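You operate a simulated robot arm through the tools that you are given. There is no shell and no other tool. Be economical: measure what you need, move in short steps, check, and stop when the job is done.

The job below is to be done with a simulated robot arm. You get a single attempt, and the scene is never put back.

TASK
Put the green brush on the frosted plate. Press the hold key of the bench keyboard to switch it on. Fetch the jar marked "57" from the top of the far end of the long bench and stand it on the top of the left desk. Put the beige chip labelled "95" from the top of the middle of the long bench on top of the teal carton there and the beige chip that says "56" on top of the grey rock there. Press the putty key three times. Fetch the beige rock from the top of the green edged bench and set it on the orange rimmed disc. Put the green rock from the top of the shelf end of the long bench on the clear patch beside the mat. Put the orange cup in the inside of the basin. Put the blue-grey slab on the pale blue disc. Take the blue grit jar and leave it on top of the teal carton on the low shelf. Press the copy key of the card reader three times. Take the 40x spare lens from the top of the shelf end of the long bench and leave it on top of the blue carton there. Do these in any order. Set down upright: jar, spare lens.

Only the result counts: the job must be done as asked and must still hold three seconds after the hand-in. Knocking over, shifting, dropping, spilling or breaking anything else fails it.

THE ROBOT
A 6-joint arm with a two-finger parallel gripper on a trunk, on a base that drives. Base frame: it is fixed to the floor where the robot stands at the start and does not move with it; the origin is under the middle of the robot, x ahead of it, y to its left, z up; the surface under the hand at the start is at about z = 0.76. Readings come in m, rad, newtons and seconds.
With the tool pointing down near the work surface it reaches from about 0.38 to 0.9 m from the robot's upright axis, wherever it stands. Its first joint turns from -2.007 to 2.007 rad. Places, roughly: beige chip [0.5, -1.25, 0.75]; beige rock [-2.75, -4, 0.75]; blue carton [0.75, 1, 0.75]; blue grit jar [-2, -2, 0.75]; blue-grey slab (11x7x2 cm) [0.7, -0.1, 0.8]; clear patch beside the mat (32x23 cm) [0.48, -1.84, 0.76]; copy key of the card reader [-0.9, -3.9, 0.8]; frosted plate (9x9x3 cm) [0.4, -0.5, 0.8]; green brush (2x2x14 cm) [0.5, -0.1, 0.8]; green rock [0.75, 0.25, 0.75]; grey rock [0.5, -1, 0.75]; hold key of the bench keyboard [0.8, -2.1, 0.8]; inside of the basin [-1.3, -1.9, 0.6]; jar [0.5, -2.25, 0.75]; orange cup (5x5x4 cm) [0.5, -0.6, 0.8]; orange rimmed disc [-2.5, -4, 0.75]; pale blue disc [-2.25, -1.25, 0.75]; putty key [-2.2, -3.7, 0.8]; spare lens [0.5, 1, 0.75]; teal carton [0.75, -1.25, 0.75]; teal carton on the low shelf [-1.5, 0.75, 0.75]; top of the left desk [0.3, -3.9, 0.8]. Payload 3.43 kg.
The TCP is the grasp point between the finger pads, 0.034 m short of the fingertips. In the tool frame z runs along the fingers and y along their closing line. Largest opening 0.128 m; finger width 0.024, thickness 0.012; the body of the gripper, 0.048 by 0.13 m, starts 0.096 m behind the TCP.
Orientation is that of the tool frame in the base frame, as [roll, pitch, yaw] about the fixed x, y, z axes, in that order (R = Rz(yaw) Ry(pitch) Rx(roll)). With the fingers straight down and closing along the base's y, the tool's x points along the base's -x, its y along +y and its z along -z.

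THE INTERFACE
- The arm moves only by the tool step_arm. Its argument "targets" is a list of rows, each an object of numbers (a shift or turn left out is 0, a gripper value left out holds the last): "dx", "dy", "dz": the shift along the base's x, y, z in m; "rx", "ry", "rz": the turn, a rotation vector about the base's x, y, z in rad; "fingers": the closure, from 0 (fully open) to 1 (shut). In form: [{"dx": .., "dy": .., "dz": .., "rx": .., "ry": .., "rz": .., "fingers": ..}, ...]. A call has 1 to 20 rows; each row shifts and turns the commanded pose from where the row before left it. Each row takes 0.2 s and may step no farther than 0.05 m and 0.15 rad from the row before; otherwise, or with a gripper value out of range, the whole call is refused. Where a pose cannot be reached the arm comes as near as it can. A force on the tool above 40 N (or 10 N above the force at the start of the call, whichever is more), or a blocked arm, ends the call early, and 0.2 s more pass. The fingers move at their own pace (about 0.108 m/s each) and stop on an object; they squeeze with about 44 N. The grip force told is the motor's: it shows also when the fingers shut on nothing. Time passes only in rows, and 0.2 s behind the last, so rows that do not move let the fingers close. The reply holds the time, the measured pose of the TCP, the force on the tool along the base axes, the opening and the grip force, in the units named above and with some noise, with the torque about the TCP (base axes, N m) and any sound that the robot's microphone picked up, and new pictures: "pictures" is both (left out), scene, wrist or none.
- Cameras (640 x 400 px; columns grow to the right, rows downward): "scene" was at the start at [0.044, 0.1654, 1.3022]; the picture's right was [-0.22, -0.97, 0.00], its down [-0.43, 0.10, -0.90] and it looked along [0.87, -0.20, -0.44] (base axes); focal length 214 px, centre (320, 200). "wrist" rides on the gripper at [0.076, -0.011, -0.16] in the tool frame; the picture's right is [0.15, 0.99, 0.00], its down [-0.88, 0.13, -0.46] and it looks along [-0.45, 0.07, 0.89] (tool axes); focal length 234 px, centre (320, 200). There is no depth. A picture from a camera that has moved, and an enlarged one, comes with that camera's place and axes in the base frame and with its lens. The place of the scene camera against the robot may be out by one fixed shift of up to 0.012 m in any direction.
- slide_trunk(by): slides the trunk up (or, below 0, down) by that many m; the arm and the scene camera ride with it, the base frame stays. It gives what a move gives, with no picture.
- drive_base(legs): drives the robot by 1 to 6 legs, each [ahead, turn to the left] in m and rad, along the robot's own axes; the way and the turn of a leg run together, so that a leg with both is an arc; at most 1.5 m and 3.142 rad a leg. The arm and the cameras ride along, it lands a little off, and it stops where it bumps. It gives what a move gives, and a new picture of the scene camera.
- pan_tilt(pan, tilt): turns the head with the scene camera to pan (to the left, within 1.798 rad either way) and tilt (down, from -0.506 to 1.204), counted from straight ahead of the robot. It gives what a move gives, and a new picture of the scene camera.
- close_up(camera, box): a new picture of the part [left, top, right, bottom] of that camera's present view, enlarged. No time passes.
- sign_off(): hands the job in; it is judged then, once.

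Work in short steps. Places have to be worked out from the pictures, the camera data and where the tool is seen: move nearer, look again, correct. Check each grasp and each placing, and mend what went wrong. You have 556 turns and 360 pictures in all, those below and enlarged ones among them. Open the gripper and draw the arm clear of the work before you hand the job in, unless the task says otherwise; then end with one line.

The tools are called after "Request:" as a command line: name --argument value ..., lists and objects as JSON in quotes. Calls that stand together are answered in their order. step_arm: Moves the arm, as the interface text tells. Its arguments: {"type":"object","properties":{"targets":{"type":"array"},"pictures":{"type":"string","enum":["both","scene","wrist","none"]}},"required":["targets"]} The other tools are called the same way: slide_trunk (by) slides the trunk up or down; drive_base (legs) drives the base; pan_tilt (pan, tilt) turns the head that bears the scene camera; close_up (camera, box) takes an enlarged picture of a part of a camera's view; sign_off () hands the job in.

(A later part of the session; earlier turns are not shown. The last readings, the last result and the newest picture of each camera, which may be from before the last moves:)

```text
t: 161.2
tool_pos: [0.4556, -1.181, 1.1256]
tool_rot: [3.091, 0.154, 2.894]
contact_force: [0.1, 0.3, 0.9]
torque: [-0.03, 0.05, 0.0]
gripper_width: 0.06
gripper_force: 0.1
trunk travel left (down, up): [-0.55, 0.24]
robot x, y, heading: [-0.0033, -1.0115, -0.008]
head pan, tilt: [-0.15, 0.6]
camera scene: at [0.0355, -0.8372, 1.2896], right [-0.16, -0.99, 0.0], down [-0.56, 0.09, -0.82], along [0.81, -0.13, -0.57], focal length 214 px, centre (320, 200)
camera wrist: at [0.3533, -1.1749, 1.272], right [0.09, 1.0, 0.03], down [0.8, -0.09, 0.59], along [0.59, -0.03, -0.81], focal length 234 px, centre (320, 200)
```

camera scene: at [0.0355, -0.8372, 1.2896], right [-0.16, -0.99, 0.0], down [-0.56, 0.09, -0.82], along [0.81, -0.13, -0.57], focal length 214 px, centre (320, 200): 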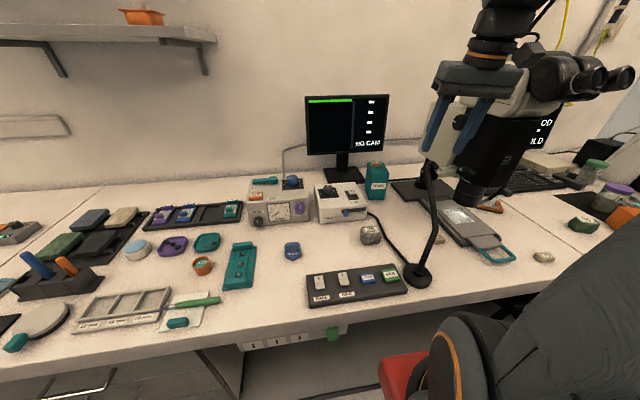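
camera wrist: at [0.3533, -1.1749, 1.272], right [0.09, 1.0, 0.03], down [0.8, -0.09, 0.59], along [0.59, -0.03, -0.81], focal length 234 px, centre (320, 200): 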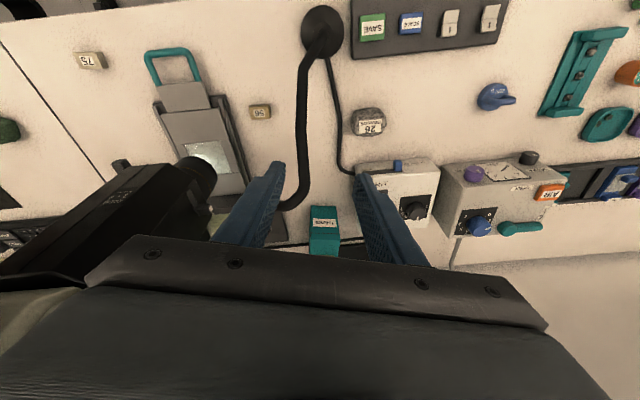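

Microscope looks unmoved. I'll instead lean strongly back toward the robot (tool pointing forward-down), crossing low past the lamp base side. First reorient in free space.

Request:
step_arm --targets '[{"dx": -0.018, "dy": 0.03, "rz": 0.062, "ry": -0.114, "rx": -0.012}, {"dx": -0.018, "dy": 0.03, "rz": 0.062, "ry": -0.114, "rx": -0.012}, {"dx": -0.019, "dy": 0.03, "rz": 0.062, "ry": -0.114, "rx": -0.012}, {"dz": -0.03, "rz": 0.061, "ry": -0.114, "rx": -0.012}, {"dx": -0.03}]' --pictures "both"

```text
t: 162.4
tool_pos: [0.4613, -1.1314, 1.0667]
tool_rot: [3.079, 0.61, -3.141]
contact_force: [0.4, -0.1, -0.1]
torque: [-0.03, 0.02, -0.04]
gripper_width: 0.0602
gripper_force: 0.0
out of reach, approached as far as the arm can: row 2, 3, 4, 5
trunk travel left (down, up): [-0.55, 0.24]
robot x, y, heading: [-0.0105, -1.0087, -0.009]
head pan, tilt: [-0.15, 0.6]
camera scene: at [0.0352, -0.837, 1.2896], right [-0.16, -0.99, 0.0], down [-0.56, 0.09, -0.83], along [0.81, -0.13, -0.56], focal length 214 px, centre (320, 200)
camera wrist: at [0.3074, -1.1529, 1.155], right [-0.16, 0.99, -0.03], down [0.46, 0.1, 0.88], along [0.88, 0.12, -0.47], focal length 234 px, centre (320, 200)
```

scene: 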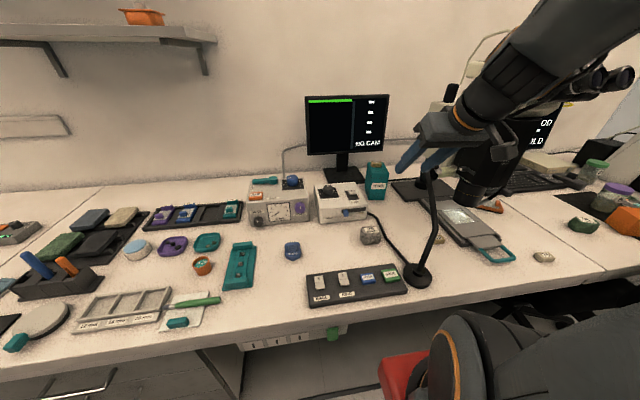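
wrist: 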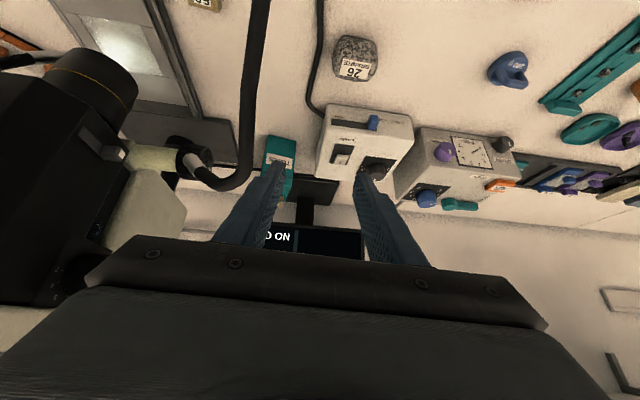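

The lean is limited by inner reach; I back the robot 0.2 m to get room.

Request:
drive_base --legs '[[-0.2, 0]]'

```text
t: 164.0
tool_pos: [0.26, -1.1299, 1.0682]
tool_rot: [3.079, 0.611, 3.141]
contact_force: [-0.6, -0.5, -0.1]
torque: [-0.03, 0.02, 0.03]
gripper_width: 0.06
gripper_force: 0.0
trunk travel left (down, up): [-0.55, 0.24]
robot x, y, heading: [-0.2095, -1.0035, -0.009]
head pan, tilt: [-0.15, 0.6]
camera scene: at [-0.1673, -0.8354, 1.2896], right [-0.16, -0.99, 0.0], down [-0.56, 0.09, -0.83], along [0.81, -0.13, -0.56], focal length 214 px, centre (320, 200)
```

scene: 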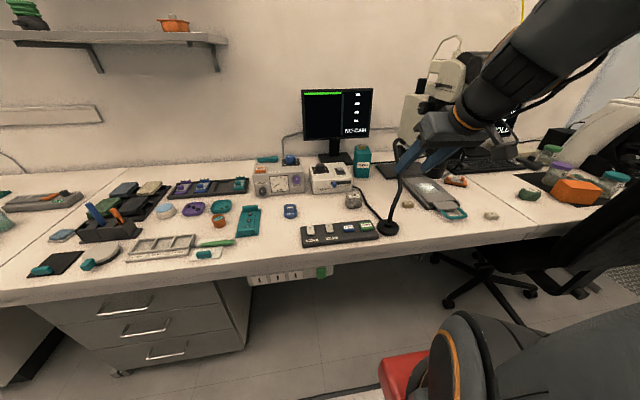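

Request:
step_arm --targets '[{"dx": 0.005, "dy": -0.042, "dz": -0.017, "rx": -0.03}, {"dx": 0.005, "dy": -0.042, "dz": -0.017, "rx": -0.03}, {"dx": 0.005, "dy": -0.042, "dz": -0.017}, {"dx": 0.005, "dy": -0.04, "dz": -0.017}, {"dx": 0.029, "dz": -0.025}, {"dx": 0.029, "dz": -0.025}]' --pictures "both"

Request:
close_up --camera "wrist" --box '[200, 60, 440, 220]'

```text
t: 165.4
tool_pos: [0.3368, -1.2953, 0.949]
tool_rot: [-3.13, 0.609, -3.1]
contact_force: [0.0, -0.2, 1.0]
torque: [-0.02, -0.03, -0.02]
gripper_width: 0.0602
gripper_force: 0.0
trunk travel left (down, up): [-0.55, 0.24]
robot x, y, heading: [-0.2107, -1.0075, -0.012]
head pan, tilt: [-0.15, 0.6]
camera scene: at [-0.1677, -0.8353, 1.2896], right [-0.16, -0.99, 0.0], down [-0.56, 0.09, -0.83], along [0.81, -0.13, -0.56], focal length 214 px, centre (320, 200)
camera wrist: at [0.1827, -1.3115, 1.0383], right [-0.16, 0.98, -0.09], down [0.46, 0.15, 0.88], along [0.88, 0.09, -0.47], focal length 234 px, centre (320, 200)
```

scene: 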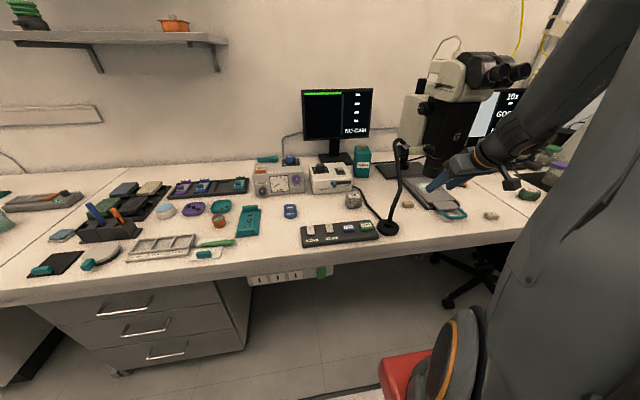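
wrist: 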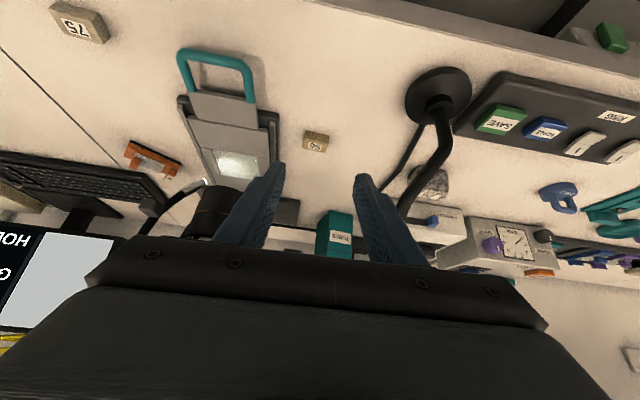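

```text
2.50 times, centred on (320, 140) of wrist
camera zoom: at [0.1827, -1.3115, 1.0383], right [-0.16, 0.98, -0.09], down [0.46, 0.15, 0.88], along [0.88, 0.09, -0.47], focal length 585 px, centre (320, 350)
```

zoom: 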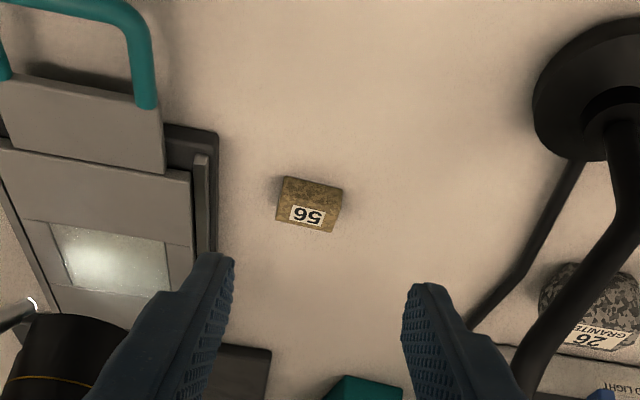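

Chip 56 now clearly seen at (0.482,-1.296). Approach along the tool axis.

Request:
step_arm --targets '[{"dx": 0.031, "dz": -0.026, "rz": -0.04}, {"dx": 0.03, "dz": -0.025}, {"dx": 0.023, "dz": -0.033}, {"dx": 0.023, "dz": -0.033}, {"dx": 0.01, "dz": -0.014}, {}]' --pictures "both"

```text
t: 166.8
tool_pos: [0.4549, -1.2962, 0.8213]
tool_rot: [-3.13, 0.609, -3.141]
contact_force: [-1.1, 0.8, -0.2]
torque: [0.01, 0.01, 0.04]
gripper_width: 0.0603
gripper_force: 0.1
trunk travel left (down, up): [-0.55, 0.24]
robot x, y, heading: [-0.2104, -1.0063, -0.008]
head pan, tilt: [-0.15, 0.6]
camera scene: at [-0.1673, -0.8355, 1.2896], right [-0.16, -0.99, 0.0], down [-0.56, 0.09, -0.83], along [0.81, -0.13, -0.56], focal length 214 px, centre (320, 200)
camera wrist: at [0.2999, -1.3063, 0.9081], right [-0.12, 0.99, -0.09], down [0.46, 0.14, 0.88], along [0.88, 0.06, -0.47], focal length 234 px, centre (320, 200)
```

scene: 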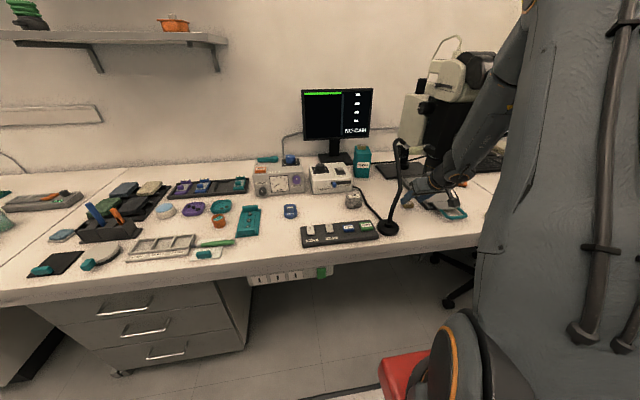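
wrist: 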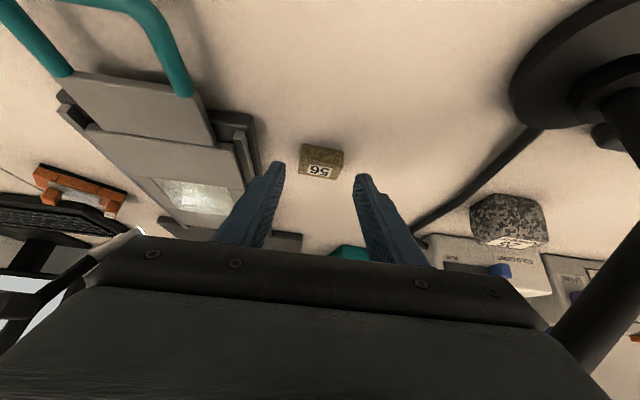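

Centred. Final approach and close.

Request:
step_arm --targets '[{"dx": 0.008, "dz": -0.01}, {"dx": 0.005, "dz": -0.01}, {"fingers": 1}, {}, {}, {"dz": 0.02}, {"dx": -0.015, "dz": 0.03}]' --pictures "wrist"

```text
t: 168.4
tool_pos: [0.4536, -1.2951, 0.8491]
tool_rot: [-3.133, 0.609, -3.139]
contact_force: [0.0, 0.0, -0.1]
torque: [0.01, 0.02, 0.06]
gripper_width: 0.0388
gripper_force: 44.0
trunk travel left (down, up): [-0.55, 0.24]
robot x, y, heading: [-0.2121, -1.0061, -0.014]
head pan, tilt: [-0.15, 0.6]
camera wrist: at [0.2983, -1.3065, 0.9372], right [-0.12, 0.99, -0.09], down [0.46, 0.14, 0.88], along [0.88, 0.06, -0.47], focal length 234 px, centre (320, 200)
```

wrist: 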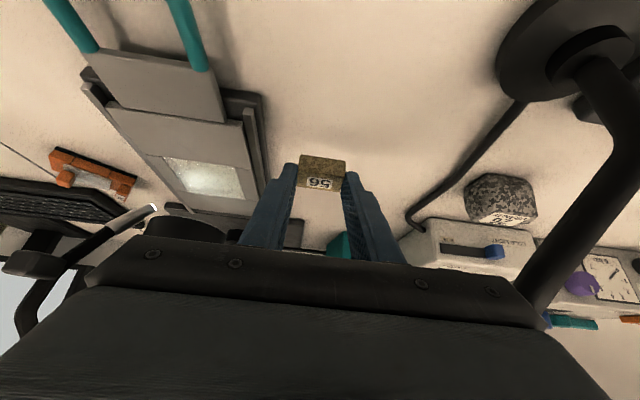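

Held. Retrace back, cross at x≈0.27, and go toward the granite rock.

Request:
step_arm --targets '[{"dx": -0.031, "dz": 0.034}, {"dx": -0.031, "dz": 0.034}, {"dx": -0.031, "dz": 0.034}, {"dx": -0.03, "dz": 0.027}, {"dx": -0.03, "dz": 0.027}, {"dx": -0.03, "dz": 0.027}, {"dy": 0.043}, {"dy": 0.043}, {"dy": 0.043}, {"dy": 0.043}, {"dy": 0.043}, {"dx": 0.045}, {"dx": 0.045, "dz": -0.015}, {"dx": 0.045, "dz": -0.015}]' --pictures "both"

Request:
close_up --camera "wrist" --box '[200, 60, 440, 220]'

```text
t: 171.4
tool_pos: [0.4037, -1.0804, 1.0026]
tool_rot: [-3.13, 0.609, -3.138]
contact_force: [-0.6, 1.1, 0.4]
torque: [-0.02, -0.02, 0.0]
gripper_width: 0.0387
gripper_force: 43.9
trunk travel left (down, up): [-0.55, 0.24]
robot x, y, heading: [-0.2103, -1.007, -0.01]
head pan, tilt: [-0.15, 0.6]
camera scene: at [-0.168, -0.8354, 1.2896], right [-0.16, -0.99, 0.0], down [-0.56, 0.09, -0.83], along [0.82, -0.13, -0.56], focal length 214 px, centre (320, 200)
camera wrist: at [0.2489, -1.0919, 1.0899], right [-0.12, 0.99, -0.09], down [0.46, 0.14, 0.88], along [0.88, 0.06, -0.47], focal length 234 px, centre (320, 200)
```

scene: 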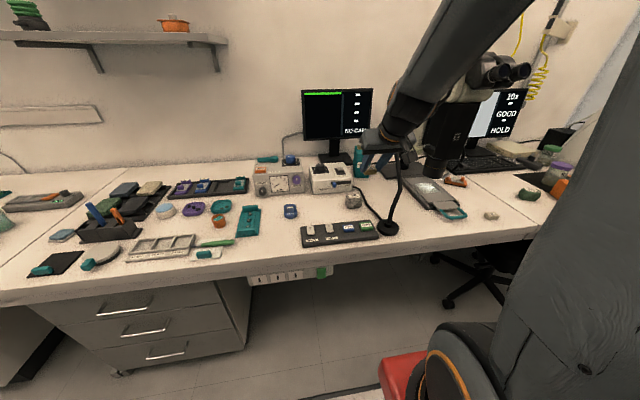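
wrist: 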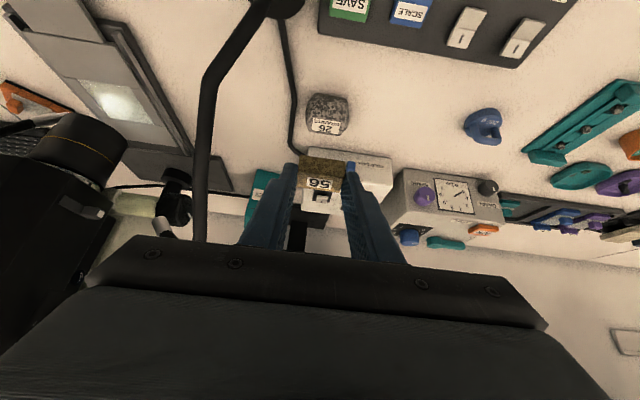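

```text
2.50 times, centred on (320, 140) of wrist
camera zoom: at [0.2489, -1.0919, 1.0899], right [-0.12, 0.99, -0.09], down [0.46, 0.14, 0.88], along [0.88, 0.06, -0.47], focal length 585 px, centre (320, 350)
```

zoom: 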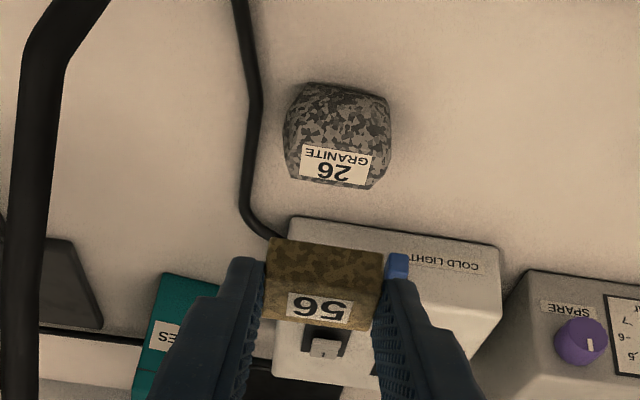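

Granite label centre at (0.519,-1.077,0.812). Move over it and lower the chip.

Request:
step_arm --targets '[{"dx": 0.0337, "dy": 0.001, "dz": -0.03}, {"dx": 0.0337, "dy": 0.001, "dz": -0.03}, {"dx": 0.0337, "dy": 0.001, "dz": -0.03}, {"dz": -0.025}, {"dz": -0.015}, {}]' --pictures "both"

Request:
close_up --camera "scene" --box '[310, 150, 430, 230]'

```text
t: 172.8
tool_pos: [0.5058, -1.077, 0.8725]
tool_rot: [-3.13, 0.61, -3.139]
contact_force: [-0.5, -0.3, -0.8]
torque: [-0.03, -0.02, 0.02]
gripper_width: 0.039
gripper_force: 43.8
trunk travel left (down, up): [-0.55, 0.24]
robot x, y, heading: [-0.2082, -1.0093, -0.01]
head pan, tilt: [-0.15, 0.6]
camera scene: at [-0.1672, -0.8354, 1.2896], right [-0.16, -0.99, 0.0], down [-0.56, 0.09, -0.83], along [0.81, -0.13, -0.56], focal length 214 px, centre (320, 200)
camera wrist: at [0.3507, -1.0872, 0.9598], right [-0.12, 0.99, -0.09], down [0.46, 0.14, 0.88], along [0.88, 0.06, -0.47], focal length 234 px, centre (320, 200)
```

scene: 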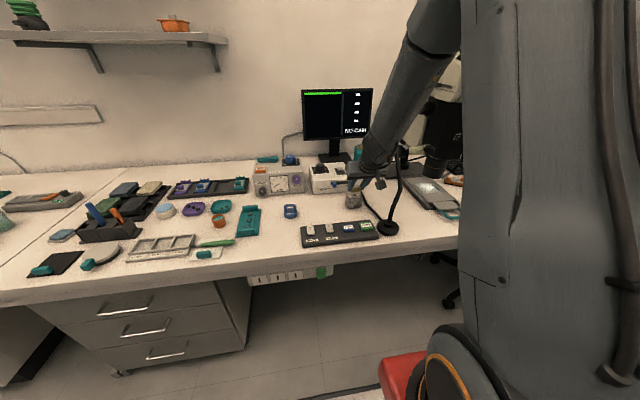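
wrist: 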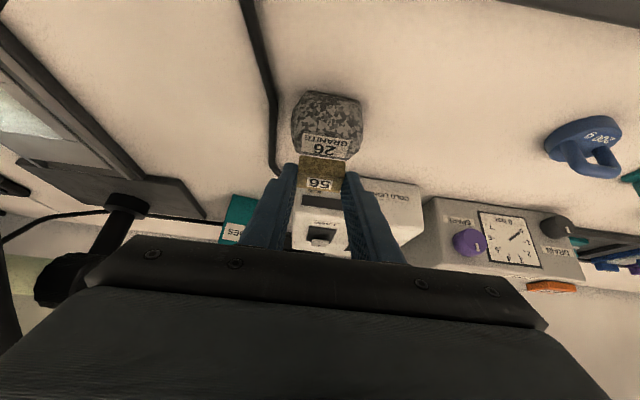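

```text
5.00 times, centred on (370, 190) of scene
camera zoom: at [-0.1672, -0.8354, 1.2896], right [-0.16, -0.99, 0.0], down [-0.56, 0.09, -0.83], along [0.81, -0.13, -0.56], focal length 1072 px, centre (70, 250)
```

zoom: 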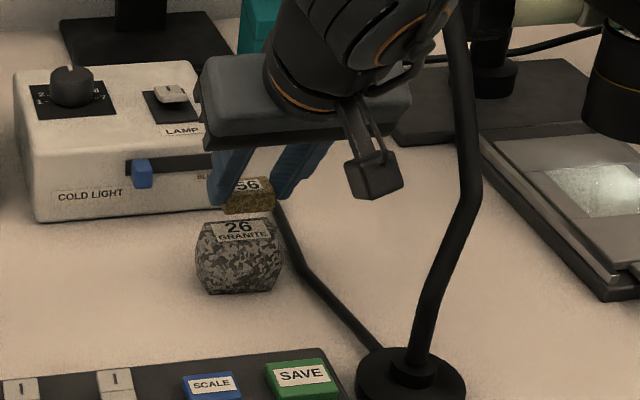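

Nearly there; shift slightly (+6 mm y, -4 mm x) and lower to contact.

Request:
step_arm --targets '[{"dx": -0.004, "dy": 0.006, "dz": -0.008}, {"dz": -0.006}, {"dz": -0.003}, {"dz": -0.003}, {}]' --pictures "wrist"

```text
t: 174.0
tool_pos: [0.5014, -1.07, 0.8525]
tool_rot: [-3.132, 0.609, -3.14]
contact_force: [0.2, -0.5, -0.5]
torque: [0.0, 0.03, 0.01]
gripper_width: 0.0389
gripper_force: 44.0
trunk travel left (down, up): [-0.55, 0.24]
robot x, y, heading: [-0.2161, -1.0076, -0.007]
head pan, tilt: [-0.15, 0.6]
camera wrist: at [0.3466, -1.0818, 0.9401], right [-0.12, 0.99, -0.09], down [0.46, 0.14, 0.88], along [0.88, 0.06, -0.47], focal length 234 px, centre (320, 200)
```

wrist: 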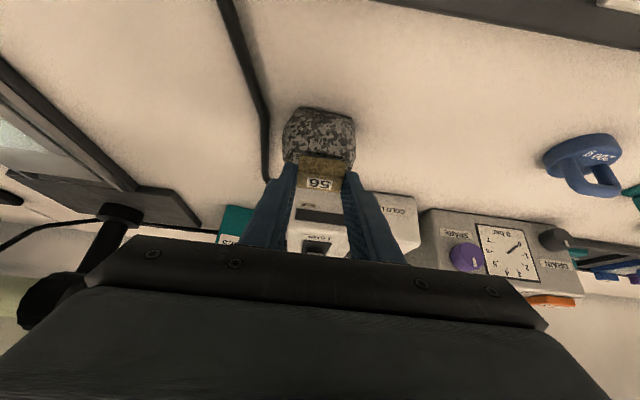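

Request:
step_arm --targets '[{"dz": -0.003}, {"dz": -0.002}, {"dz": -0.002}, {"dz": -0.002}, {}]' --pictures "none"

Request:
close_up --camera "scene" --box '[310, 150, 430, 230]'

```text
t: 175.2
tool_pos: [0.5019, -1.0724, 0.8463]
tool_rot: [-3.131, 0.614, -3.138]
contact_force: [-4.4, -2.9, 32.8]
torque: [0.04, -0.26, -0.02]
gripper_width: 0.0389
gripper_force: 44.0
trunk travel left (down, up): [-0.55, 0.24]
robot x, y, heading: [-0.2125, -1.0085, -0.001]
head pan, tilt: [-0.15, 0.6]
```

```text
5.00 times, centred on (370, 190) of scene
camera zoom: at [-0.1687, -0.8354, 1.2898], right [-0.16, -0.99, 0.0], down [-0.56, 0.09, -0.83], along [0.82, -0.13, -0.56], focal length 1072 px, centre (70, 250)
```

zoom: 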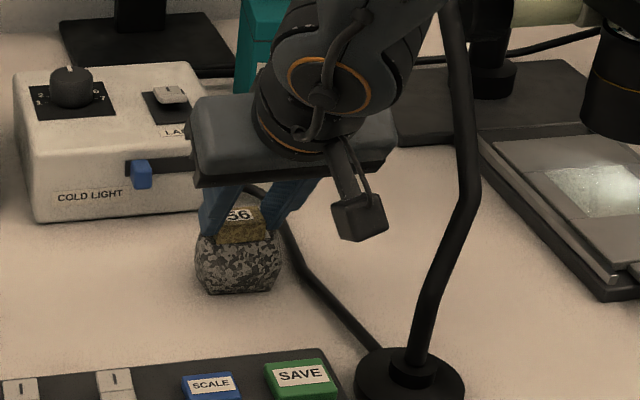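

Chip is down on the rock. Back off 3 mm of pressure, open a bit, and withdraw along the tool axis.

Request:
step_arm --targets '[{"dz": 0.003}, {"fingers": 0.6}, {}, {"dx": -0.012, "dz": 0.018}, {"dx": -0.025, "dz": 0.036}, {"dx": -0.025, "dz": 0.036}, {"dx": -0.03, "dz": 0.036}]' --pictures "wrist"

Request:
close_up --camera "scene" --box '[310, 150, 430, 230]'

```text
t: 176.8
tool_pos: [0.411, -1.0739, 0.9714]
tool_rot: [-3.13, 0.607, -3.14]
contact_force: [1.0, 0.0, -0.6]
torque: [0.02, 0.03, 0.03]
gripper_width: 0.0512
gripper_force: 0.1
trunk travel left (down, up): [-0.55, 0.24]
robot x, y, heading: [-0.2113, -1.0073, -0.012]
head pan, tilt: [-0.15, 0.6]
camera wrist: at [0.2558, -1.0836, 1.0604], right [-0.12, 0.99, -0.09], down [0.46, 0.14, 0.88], along [0.88, 0.06, -0.47], focal length 234 px, centre (320, 200)
```

wrist: 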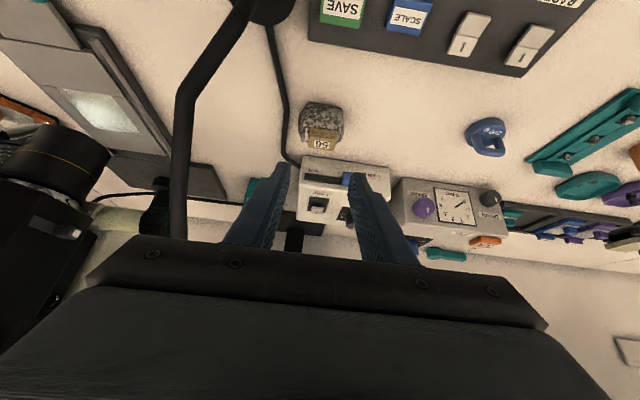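

```text
5.00 times, centred on (370, 190) of scene
camera zoom: at [-0.1664, -0.8355, 1.2896], right [-0.16, -0.99, 0.0], down [-0.56, 0.09, -0.82], along [0.81, -0.13, -0.57], focal length 1072 px, centre (70, 250)
```

zoom: 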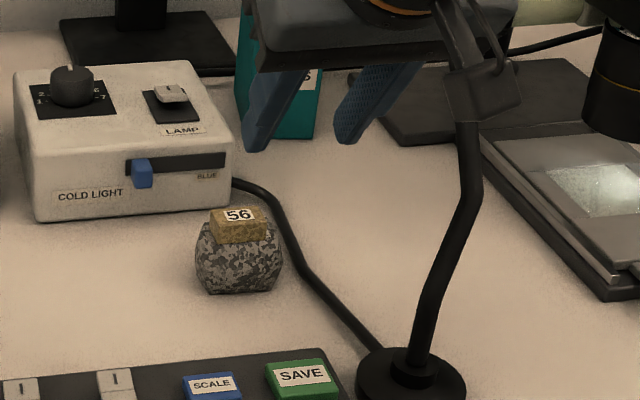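

Both chips are placed. Next the orange cup, reachable from here at (0.473,-0.563). Untilt, raise and swing over.

Request:
step_arm --targets '[{"dz": 0.04, "ry": 0.12}, {"dz": 0.04, "ry": 0.12, "dy": 0.02}, {"ry": 0.12, "dy": 0.04, "rz": 0.07}, {"ry": 0.12, "dy": 0.045, "rz": 0.07}, {"ry": 0.13, "dy": 0.045, "rz": 0.07}, {"dy": 0.049, "rz": 0.1}, {"dy": 0.049, "rz": 0.1}, {"dy": 0.049, "rz": 0.1}, {"dy": 0.049, "rz": 0.07}, {"dy": 0.049}, {}]' --pictures "wrist"

```text
t: 179.2
tool_pos: [0.4116, -0.6754, 1.0513]
tool_rot: [3.112, 0.001, -2.564]
contact_force: [0.0, -1.0, -0.7]
torque: [0.02, -0.03, -0.01]
gripper_width: 0.051
gripper_force: 0.1
trunk travel left (down, up): [-0.55, 0.24]
robot x, y, heading: [-0.2116, -1.0103, -0.005]
head pan, tilt: [-0.15, 0.6]
camera wrist: at [0.3555, -0.7311, 1.2109], right [-0.66, 0.75, 0.03], down [0.67, 0.58, 0.46], along [0.33, 0.32, -0.89], focal length 234 px, centre (320, 200)
```

wrist: 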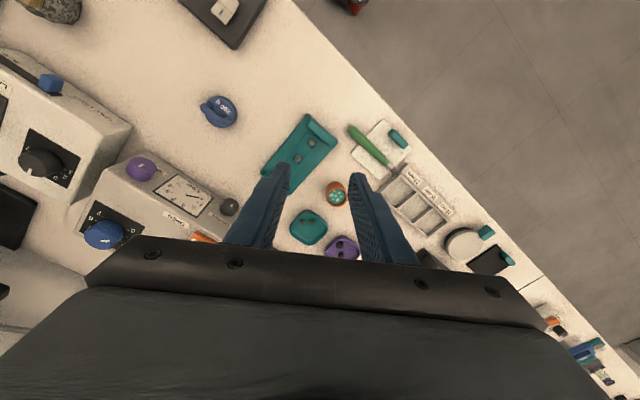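

Request:
step_arm --targets '[{"dx": 0.021, "dy": 0.037, "fingers": 0.33}, {"dx": 0.021, "dy": 0.037}, {"dx": 0.021, "dy": 0.036}, {"dz": -0.05}, {"dz": -0.05}, {"dz": -0.04}, {}]' --pictures "wrist"

Request:
close_up --camera "wrist" --box '[200, 60, 440, 220]'

```text
t: 180.8
tool_pos: [0.4711, -0.5638, 0.9111]
tool_rot: [3.111, 0.001, -2.563]
contact_force: [-0.8, -0.5, -0.2]
torque: [0.03, -0.01, 0.0]
gripper_width: 0.0858
gripper_force: 0.1
trunk travel left (down, up): [-0.55, 0.24]
robot x, y, heading: [-0.2131, -1.007, -0.007]
head pan, tilt: [-0.15, 0.6]
camera wrist: at [0.4158, -0.6195, 1.07], right [-0.66, 0.75, 0.03], down [0.67, 0.58, 0.46], along [0.33, 0.33, -0.89], focal length 234 px, centre (320, 200)
```

wrist: 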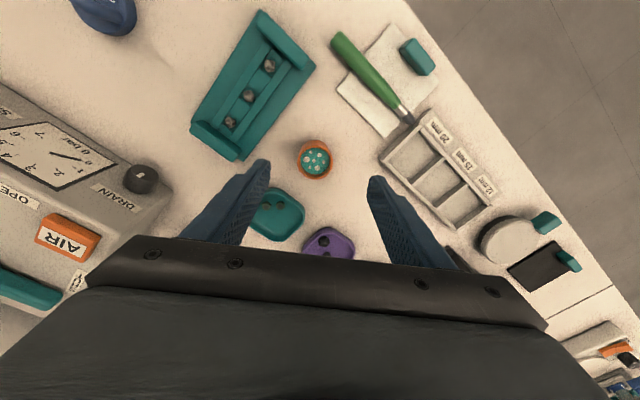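

```text
2.50 times, centred on (320, 140) of wrist
camera zoom: at [0.4158, -0.6195, 1.07], right [-0.66, 0.75, 0.03], down [0.67, 0.58, 0.46], along [0.33, 0.33, -0.89], focal length 585 px, centre (320, 350)
```

zoom: 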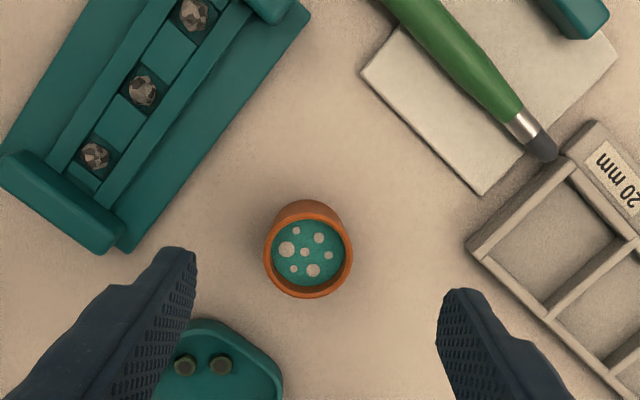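

Cup rim centre ≈(0.479,-0.561). Descend around it and grip.

Request:
step_arm --targets '[{"dx": 0.008, "dy": 0.003, "dz": -0.03}, {"dz": -0.04}, {"dz": -0.04}, {"fingers": 1}, {}, {}, {}]' --pictures "wrist"

```text
t: 182.4
tool_pos: [0.4824, -0.563, 0.802]
tool_rot: [3.111, 0.003, -2.563]
contact_force: [0.1, 0.6, 2.9]
torque: [0.09, -0.01, -0.01]
gripper_width: 0.0425
gripper_force: 44.1
trunk travel left (down, up): [-0.55, 0.24]
robot x, y, heading: [-0.215, -1.0048, -0.008]
head pan, tilt: [-0.15, 0.6]
camera wrist: at [0.4268, -0.6171, 0.9609], right [-0.66, 0.75, 0.03], down [0.67, 0.58, 0.46], along [0.33, 0.33, -0.89], focal length 234 px, centre (320, 200)
```

wrist: 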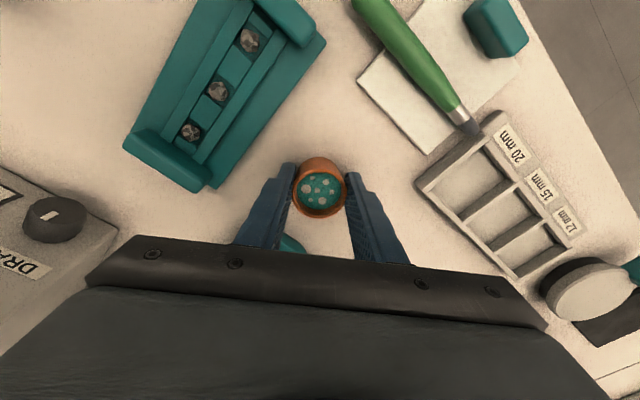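

Gripped. Lift level and retract toward the robot.

Request:
step_arm --targets '[{"dz": 0.03}, {"dz": 0.04}, {"dz": 0.045}, {"dz": 0.045}, {"dz": 0.045}, {"dz": 0.04}, {"dx": -0.04, "dy": -0.025}, {"dx": -0.04, "dy": -0.025}, {"dx": -0.04, "dy": -0.025}, {"dx": -0.04, "dy": -0.03}, {"dx": -0.04, "dy": -0.03}, {"dx": -0.04, "dy": -0.03}]' --pictures "wrist"

```text
t: 185.0
tool_pos: [0.2422, -0.728, 1.0457]
tool_rot: [3.112, 0.001, -2.565]
contact_force: [0.7, 0.1, -1.3]
torque: [-0.03, 0.06, 0.0]
gripper_width: 0.0423
gripper_force: 44.0
trunk travel left (down, up): [-0.55, 0.24]
robot x, y, heading: [-0.2082, -1.0049, -0.008]
head pan, tilt: [-0.15, 0.6]
camera wrist: at [0.1865, -0.7837, 1.2065], right [-0.66, 0.75, 0.03], down [0.67, 0.58, 0.46], along [0.33, 0.32, -0.89], focal length 234 px, centre (320, 200)
```

wrist: 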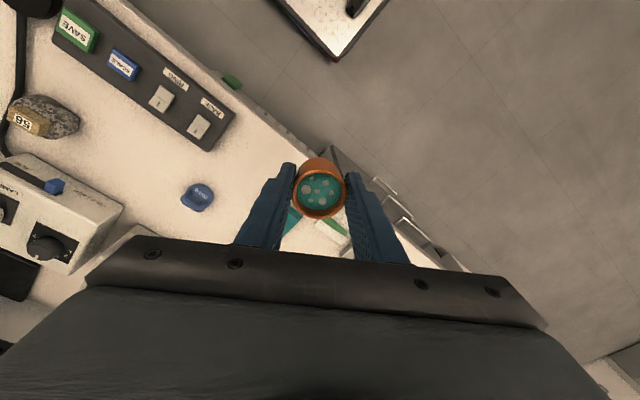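

Bring the arm in front of the robot, then drive toward the sink side.

Request:
step_arm --targets '[{"dy": -0.042, "rz": -0.07}, {"dy": -0.042, "rz": -0.07}, {"dy": -0.042, "rz": -0.07}, {"dy": -0.042, "rz": -0.07}, {"dy": -0.042, "rz": -0.07}, {"dy": -0.042, "rz": -0.07}]' --pictures "none"

Request:
drive_base --legs '[[0, -1.87], [0.9, 0], [0, -1.26]]'

```text
t: 186.4
tool_pos: [0.241, -0.9809, 1.0479]
tool_rot: [3.112, 0.001, -2.987]
contact_force: [0.8, 0.1, -1.0]
torque: [-0.01, 0.04, 0.0]
gripper_width: 0.0425
gripper_force: 44.2
trunk travel left (down, up): [-0.55, 0.24]
robot x, y, heading: [-0.2116, -1.0103, -0.01]
head pan, tilt: [-0.15, 0.6]
```

```text
t: 198.7
tool_pos: [-0.917, -1.8986, 1.0489]
tool_rot: [3.111, 0.001, 0.185]
contact_force: [0.2, -0.2, -0.5]
torque: [0.02, -0.03, -0.03]
gripper_width: 0.0423
gripper_force: 43.9
trunk travel left (down, up): [-0.55, 0.24]
robot x, y, heading: [-0.4631, -1.8607, -3.119]
head pan, tilt: [-0.15, 0.6]
camera scene: at [-0.5017, -2.0514, 1.2896], right [0.13, 0.99, 0.0], down [0.56, -0.07, -0.83], along [-0.82, 0.11, -0.56], focal length 214 px, centre (320, 200)
```

scene: 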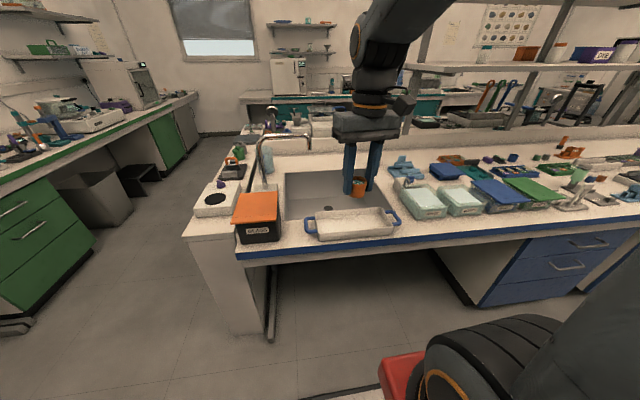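

The sink is ahead. Look with the wrist camera and a close-up.

Request:
close_up --camera "scene" --box '[210, 120, 430, 260]'

Request:
step_arm --targets '[{"dx": -0.04}, {"dx": -0.04}, {"dx": -0.04}]' --pictures "wrist"

```text
2.86 times, centred on (320, 190) of scene
camera zoom: at [-0.5017, -2.0514, 1.2896], right [0.13, 0.99, 0.0], down [0.56, -0.07, -0.83], along [-0.82, 0.11, -0.56], focal length 613 px, centre (320, 229)
```

zoom: 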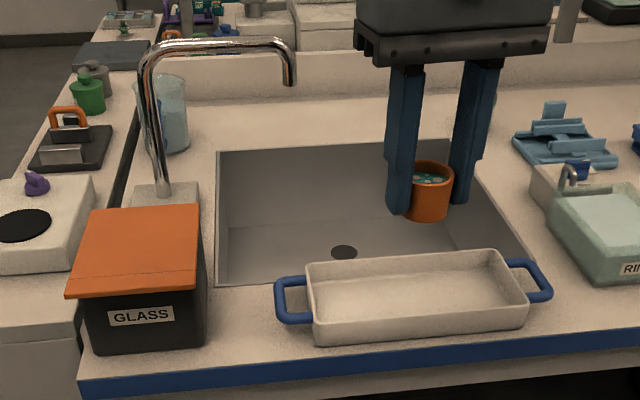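

```text
t: 199.5
tool_pos: [-1.036, -1.8966, 1.0462]
tool_rot: [3.111, 0.002, 0.186]
contact_force: [0.5, 0.7, -0.1]
torque: [0.0, 0.02, -0.05]
gripper_width: 0.0421
gripper_force: 43.9
trunk travel left (down, up): [-0.55, 0.24]
robot x, y, heading: [-0.4633, -1.8564, -3.124]
head pan, tilt: [-0.15, 0.6]
camera wrist: at [-0.9657, -1.8671, 1.2064], right [0.33, -0.95, 0.03], down [-0.84, -0.28, 0.46], along [-0.43, -0.17, -0.89], focal length 234 px, centre (320, 200)
```

wrist: 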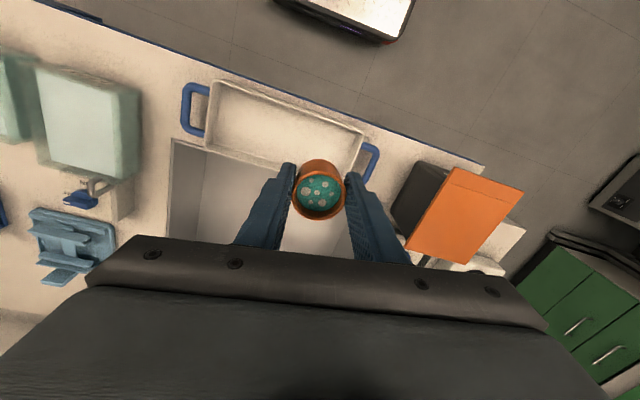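

Sink spans x≈-1.57…-1.16, y≈-2.1…-1.66; spout tip near (-1.38,-1.98,0.96). I'll lower the cup at about (-1.32,-1.8). First move the base 0.15 m closer.

Request:
drive_base --legs '[[0.14, 0]]'

Request:
step_arm --targets '[{"dx": -0.03, "dy": 0.02}, {"dx": -0.04, "dy": 0.025}, {"dx": -0.04, "dy": 0.025}, {"dx": -0.03, "dy": 0.025}, {"dz": -0.05}]' --pictures "both"

```text
t: 200.8
tool_pos: [-1.1783, -1.8983, 1.0467]
tool_rot: [3.112, 0.002, 0.184]
contact_force: [0.6, 0.1, -0.1]
torque: [-0.01, -0.01, 0.04]
gripper_width: 0.0422
gripper_force: 43.9
trunk travel left (down, up): [-0.55, 0.24]
robot x, y, heading: [-0.6078, -1.8646, -3.123]
head pan, tilt: [-0.15, 0.6]
camera scene: at [-0.6442, -2.054, 1.2896], right [0.13, 0.99, 0.0], down [0.56, -0.07, -0.83], along [-0.82, 0.11, -0.56], focal length 214 px, centre (320, 200)
```

scene: 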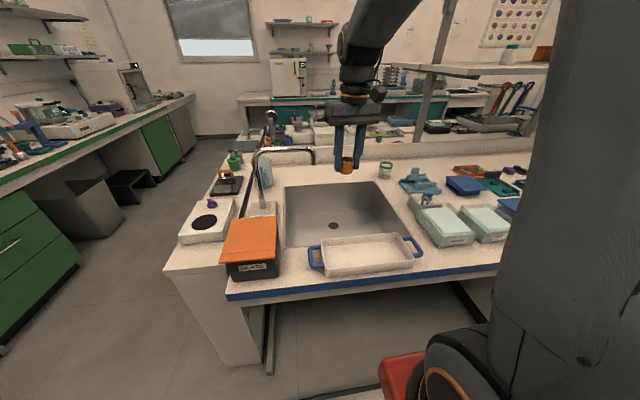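

```text
t: 202.1
tool_pos: [-1.3215, -1.8014, 0.9962]
tool_rot: [3.113, 0.002, 0.185]
contact_force: [0.6, -0.2, -0.4]
torque: [0.01, 0.03, 0.0]
gripper_width: 0.042
gripper_force: 44.6
trunk travel left (down, up): [-0.55, 0.24]
robot x, y, heading: [-0.6089, -1.8622, -3.124]
head pan, tilt: [-0.15, 0.6]
camera scene: at [-0.6439, -2.0541, 1.2896], right [0.13, 0.99, 0.0], down [0.56, -0.07, -0.83], along [-0.82, 0.11, -0.56], focal length 214 px, centre (320, 200)
camera wrist: at [-1.2507, -1.7719, 1.156], right [0.32, -0.95, 0.03], down [-0.84, -0.28, 0.46], along [-0.43, -0.17, -0.89], focal length 234 px, centre (320, 200)
```

scene: 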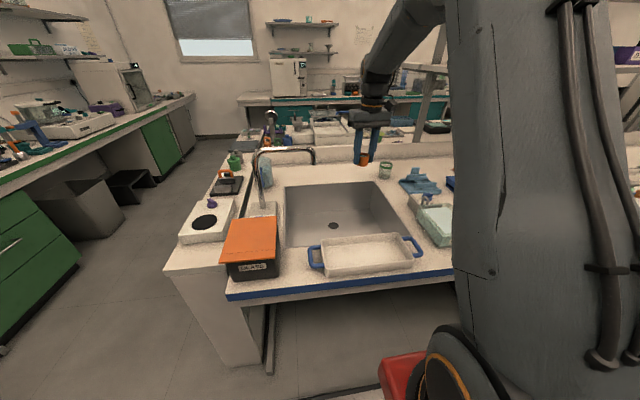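
wrist: 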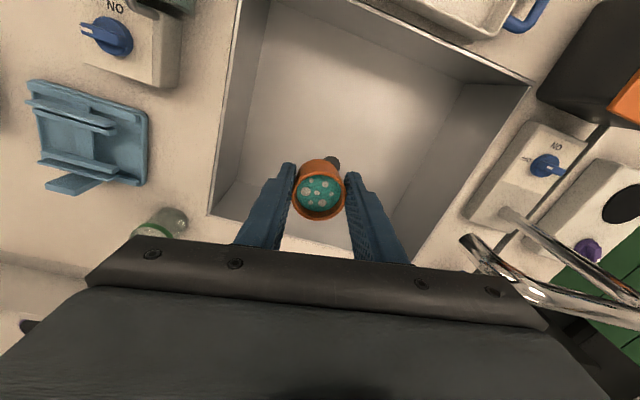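

Position is well inside the sink and clear of the faucet. Lower.

Request:
step_arm --targets '[{"dz": -0.05, "dy": -0.02}, {"dz": -0.05}, {"dz": -0.05}, {"dz": -0.05}, {"dz": -0.05}, {"dz": -0.04}]' --pictures "wrist"

```text
refused: row 1 steps farther than a row can; nothing moved
```

Request:
step_arm --targets '[{"dz": -0.045, "dy": -0.02}, {"dz": -0.05}, {"dz": -0.05}, {"dz": -0.05}, {"dz": -0.05}, {"dz": -0.04}]' --pictures "wrist"

```text
t: 203.4
tool_pos: [-1.3182, -1.823, 0.7119]
tool_rot: [3.111, 0.004, 0.184]
contact_force: [-0.1, 1.2, -0.1]
torque: [0.02, 0.03, 0.0]
gripper_width: 0.0422
gripper_force: 44.3
trunk travel left (down, up): [-0.55, 0.24]
robot x, y, heading: [-0.6087, -1.8634, -3.121]
head pan, tilt: [-0.15, 0.6]
camera wrist: at [-1.2474, -1.7941, 0.8709], right [0.32, -0.95, 0.03], down [-0.84, -0.28, 0.46], along [-0.43, -0.17, -0.89], focal length 234 px, centre (320, 200)
```

wrist: 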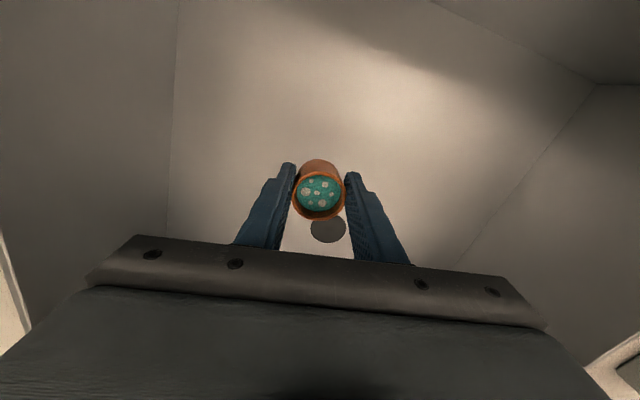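

Request:
step_arm --targets '[{"dz": -0.03}, {"dz": -0.02}, {"dz": -0.01}, {"dz": -0.005}, {"dz": -0.004}, {}]' --pictures "none"

```text
t: 204.8
tool_pos: [-1.3183, -1.8235, 0.643]
tool_rot: [3.111, 0.002, 0.183]
contact_force: [0.2, 0.5, -0.5]
torque: [0.02, 0.01, 0.03]
gripper_width: 0.042
gripper_force: 43.8
trunk travel left (down, up): [-0.55, 0.24]
robot x, y, heading: [-0.6096, -1.8644, -3.119]
head pan, tilt: [-0.15, 0.6]
```

Request:
step_arm --targets '[{"dz": -0.004}, {"dz": -0.004}, {"dz": -0.004}, {"dz": -0.004}, {"dz": -0.004}, {}]' --pictures "none"

```text
t: 205.9
tool_pos: [-1.3215, -1.8237, 0.6292]
tool_rot: [3.115, 0.008, 0.184]
contact_force: [0.8, 0.1, 16.1]
torque: [-0.02, 0.01, -0.06]
gripper_width: 0.0421
gripper_force: 43.8
trunk travel left (down, up): [-0.55, 0.24]
robot x, y, heading: [-0.6053, -1.861, -3.126]
head pan, tilt: [-0.15, 0.6]
stopped in row 5: the force on the tool passed its limit at 42 N (the readings are from after the stop); the commanded pose is now the measured one
```

Contact with the sink floor at TCP 0.629. Release and lift.

Request:
step_arm --targets '[{"dz": 0.001}, {"fingers": 0.5}, {"fingers": 0.4}, {}, {"dz": 0.04}, {"dz": 0.05}, {"dz": 0.05}, {"dz": 0.05}, {"dz": 0.05}, {"dz": 0.05}, {"dz": 0.05}]' --pictures "wrist"

```text
t: 208.3
tool_pos: [-1.3195, -1.8217, 0.9703]
tool_rot: [3.11, 0.003, 0.183]
contact_force: [-0.3, 0.0, -0.3]
torque: [0.0, -0.05, 0.02]
gripper_width: 0.0768
gripper_force: 0.1
trunk travel left (down, up): [-0.55, 0.24]
robot x, y, heading: [-0.6096, -1.8627, -3.12]
head pan, tilt: [-0.15, 0.6]
camera wrist: at [-1.2481, -1.7923, 1.1302], right [0.32, -0.95, 0.03], down [-0.84, -0.28, 0.46], along [-0.43, -0.17, -0.89], focal length 234 px, centre (320, 200)
```

wrist: 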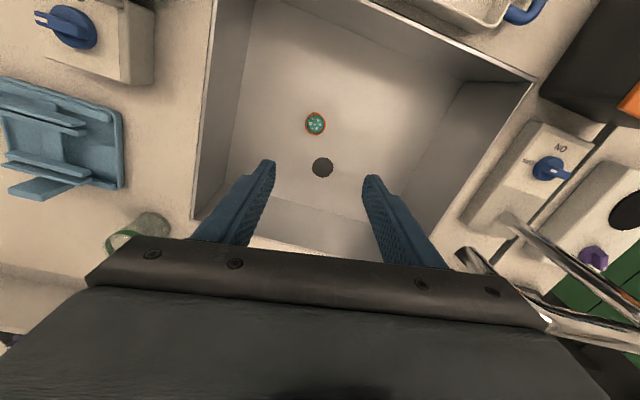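

Cup stands in the basin. Next: the blue grit jar near (-2,-2) beyond the island end. Retract and drive around (aisle centre y≈-2.95).

Request:
step_arm --targets '[{"dz": 0.05}, {"dz": 0.03, "dx": 0.03}, {"dx": 0.05}, {"dx": 0.05}, {"dx": 0.05}, {"dx": 0.05}, {"dx": 0.03, "fingers": 0}]' --pictures "none"

Request:
drive_base --legs '[[-0.15, 0], [0, 1.56], [1.1, 0], [0, -1.571], [0.8, 0]]'

```text
t: 209.9
tool_pos: [-1.0609, -1.8218, 1.05]
tool_rot: [3.112, 0.004, 0.184]
contact_force: [-0.5, 0.1, -0.1]
torque: [-0.01, -0.07, 0.0]
gripper_width: 0.128
gripper_force: 0.1
trunk travel left (down, up): [-0.55, 0.24]
robot x, y, heading: [-0.6126, -1.8616, -3.121]
head pan, tilt: [-0.15, 0.6]
```

```text
t: 221.1
tool_pos: [-0.4825, -3.4321, 1.0503]
tool_rot: [3.113, 0.005, 1.715]
contact_force: [0.6, 0.2, 0.9]
torque: [-0.01, 0.0, 0.02]
gripper_width: 0.128
gripper_force: 0.1
trunk travel left (down, up): [-0.55, 0.24]
robot x, y, heading: [-0.4232, -2.9817, -1.588]
head pan, tilt: [-0.15, 0.6]
stopped in leg 4: the robot was blocked; the commanded pose is now the measured one
camera scene: at [-0.2413, -3.0351, 1.2896], right [-0.99, 0.17, 0.0], down [0.1, 0.56, -0.83], along [-0.14, -0.81, -0.56], focal length 214 px, centre (320, 200)
```

scene: 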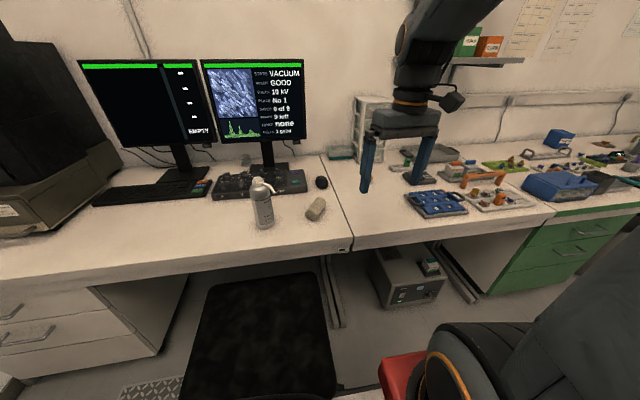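

Blocked, apparently near the desk chair. Back up a little, then turn and continue west.

Request:
drive_base --legs '[[-0.25, 0]]'

```text
t: 223.0
tool_pos: [-0.4786, -3.1782, 1.0501]
tool_rot: [3.112, 0.003, 1.71]
contact_force: [0.7, 0.3, 0.4]
torque: [-0.02, -0.03, 0.01]
gripper_width: 0.1278
gripper_force: 0.1
trunk travel left (down, up): [-0.55, 0.24]
robot x, y, heading: [-0.419, -2.729, -1.598]
head pan, tilt: [-0.15, 0.6]
camera scene: at [-0.236, -2.7821, 1.2896], right [-0.99, 0.17, 0.0], down [0.1, 0.56, -0.83], along [-0.14, -0.81, -0.56], focal length 214 px, centre (320, 200)
```

scene: 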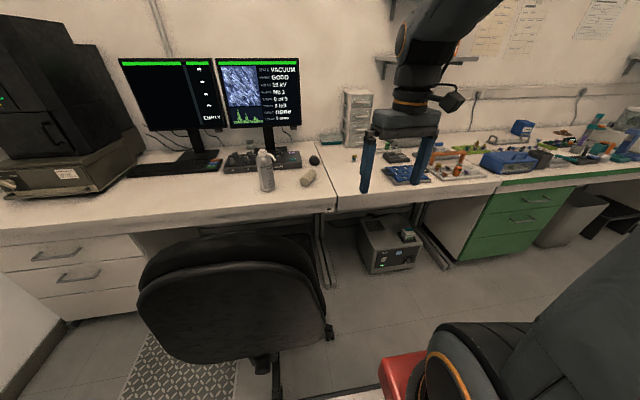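

Back clear. Now turn west and drive obliquely to the middle of the side aisle.

Request:
drive_base --legs '[[0, -1.29], [1.2, 0], [0, -0.25]]'

```text
t: 233.0
tool_pos: [-2.009, -2.9784, 1.0504]
tool_rot: [3.111, 0.004, 0.169]
contact_force: [0.2, -0.2, 0.0]
torque: [-0.02, 0.0, -0.03]
gripper_width: 0.128
gripper_force: 0.0
trunk travel left (down, up): [-0.55, 0.24]
robot x, y, heading: [-1.5625, -3.0266, -3.139]
head pan, tilt: [-0.15, 0.6]
camera scene: at [-1.5963, -3.2175, 1.2896], right [0.15, 0.99, 0.0], down [0.56, -0.08, -0.83], along [-0.82, 0.12, -0.56], focal length 214 px, centre (320, 200)
```

scene: 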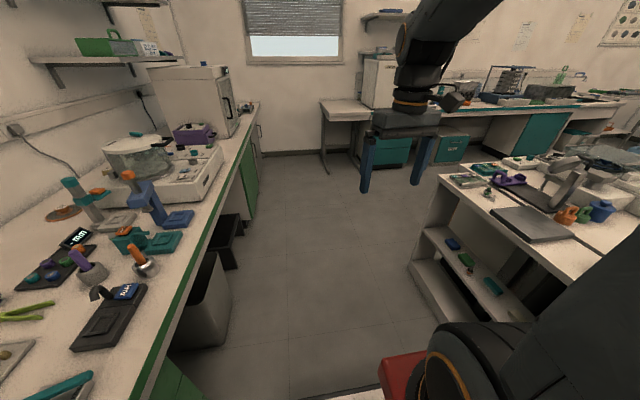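

Putty key, beige rock and card reader are all along the green bench here. First the copy key at (-0.9,-3.9): reverse to x≈-0.9 and look left.

Request:
drive_base --legs '[[0, -0.15], [-0.65, 0], [0, 0.15]]'

Request:
pan_tilt --pan 1.4 --tilt 0.6

```text
t: 237.9
tool_pos: [-1.3662, -3.0748, 1.0497]
tool_rot: [3.111, 0.004, 0.173]
contact_force: [0.2, 1.0, 0.0]
torque: [-0.02, 0.0, -0.01]
gripper_width: 0.128
gripper_force: 0.1
trunk travel left (down, up): [-0.55, 0.24]
robot x, y, heading: [-0.9156, -3.1208, -3.129]
head pan, tilt: [-0.15, 0.6]
camera scene: at [-0.9511, -3.3121, 1.2896], right [0.14, 0.99, 0.0], down [0.56, -0.08, -0.83], along [-0.82, 0.12, -0.56], focal length 214 px, centre (320, 200)
```

scene: 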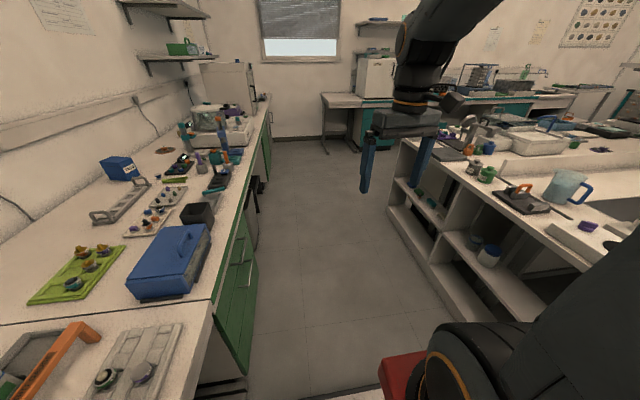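

```text
t: 239.5
tool_pos: [-1.3653, -3.0758, 1.0503]
tool_rot: [3.111, 0.002, 0.172]
contact_force: [0.8, -0.4, 0.2]
torque: [0.0, 0.0, -0.01]
gripper_width: 0.1277
gripper_force: 0.0
trunk travel left (down, up): [-0.55, 0.24]
robot x, y, heading: [-0.9165, -3.1226, -3.13]
head pan, tilt: [1.4, 0.6]
camera scene: at [-0.878, -3.4118, 1.2896], right [-0.99, 0.16, 0.0], down [0.09, 0.56, -0.83], along [-0.13, -0.81, -0.56], focal length 214 px, centre (320, 200)
```

scene: 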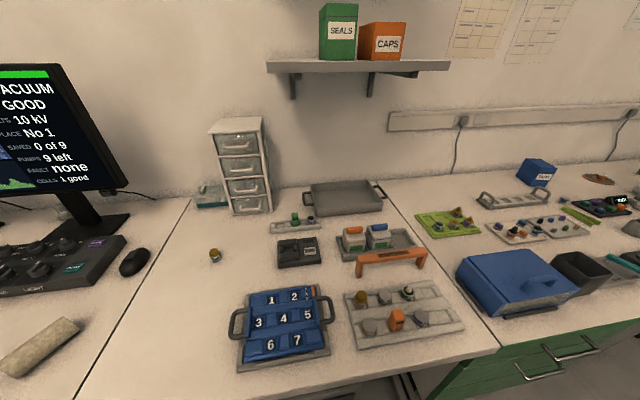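

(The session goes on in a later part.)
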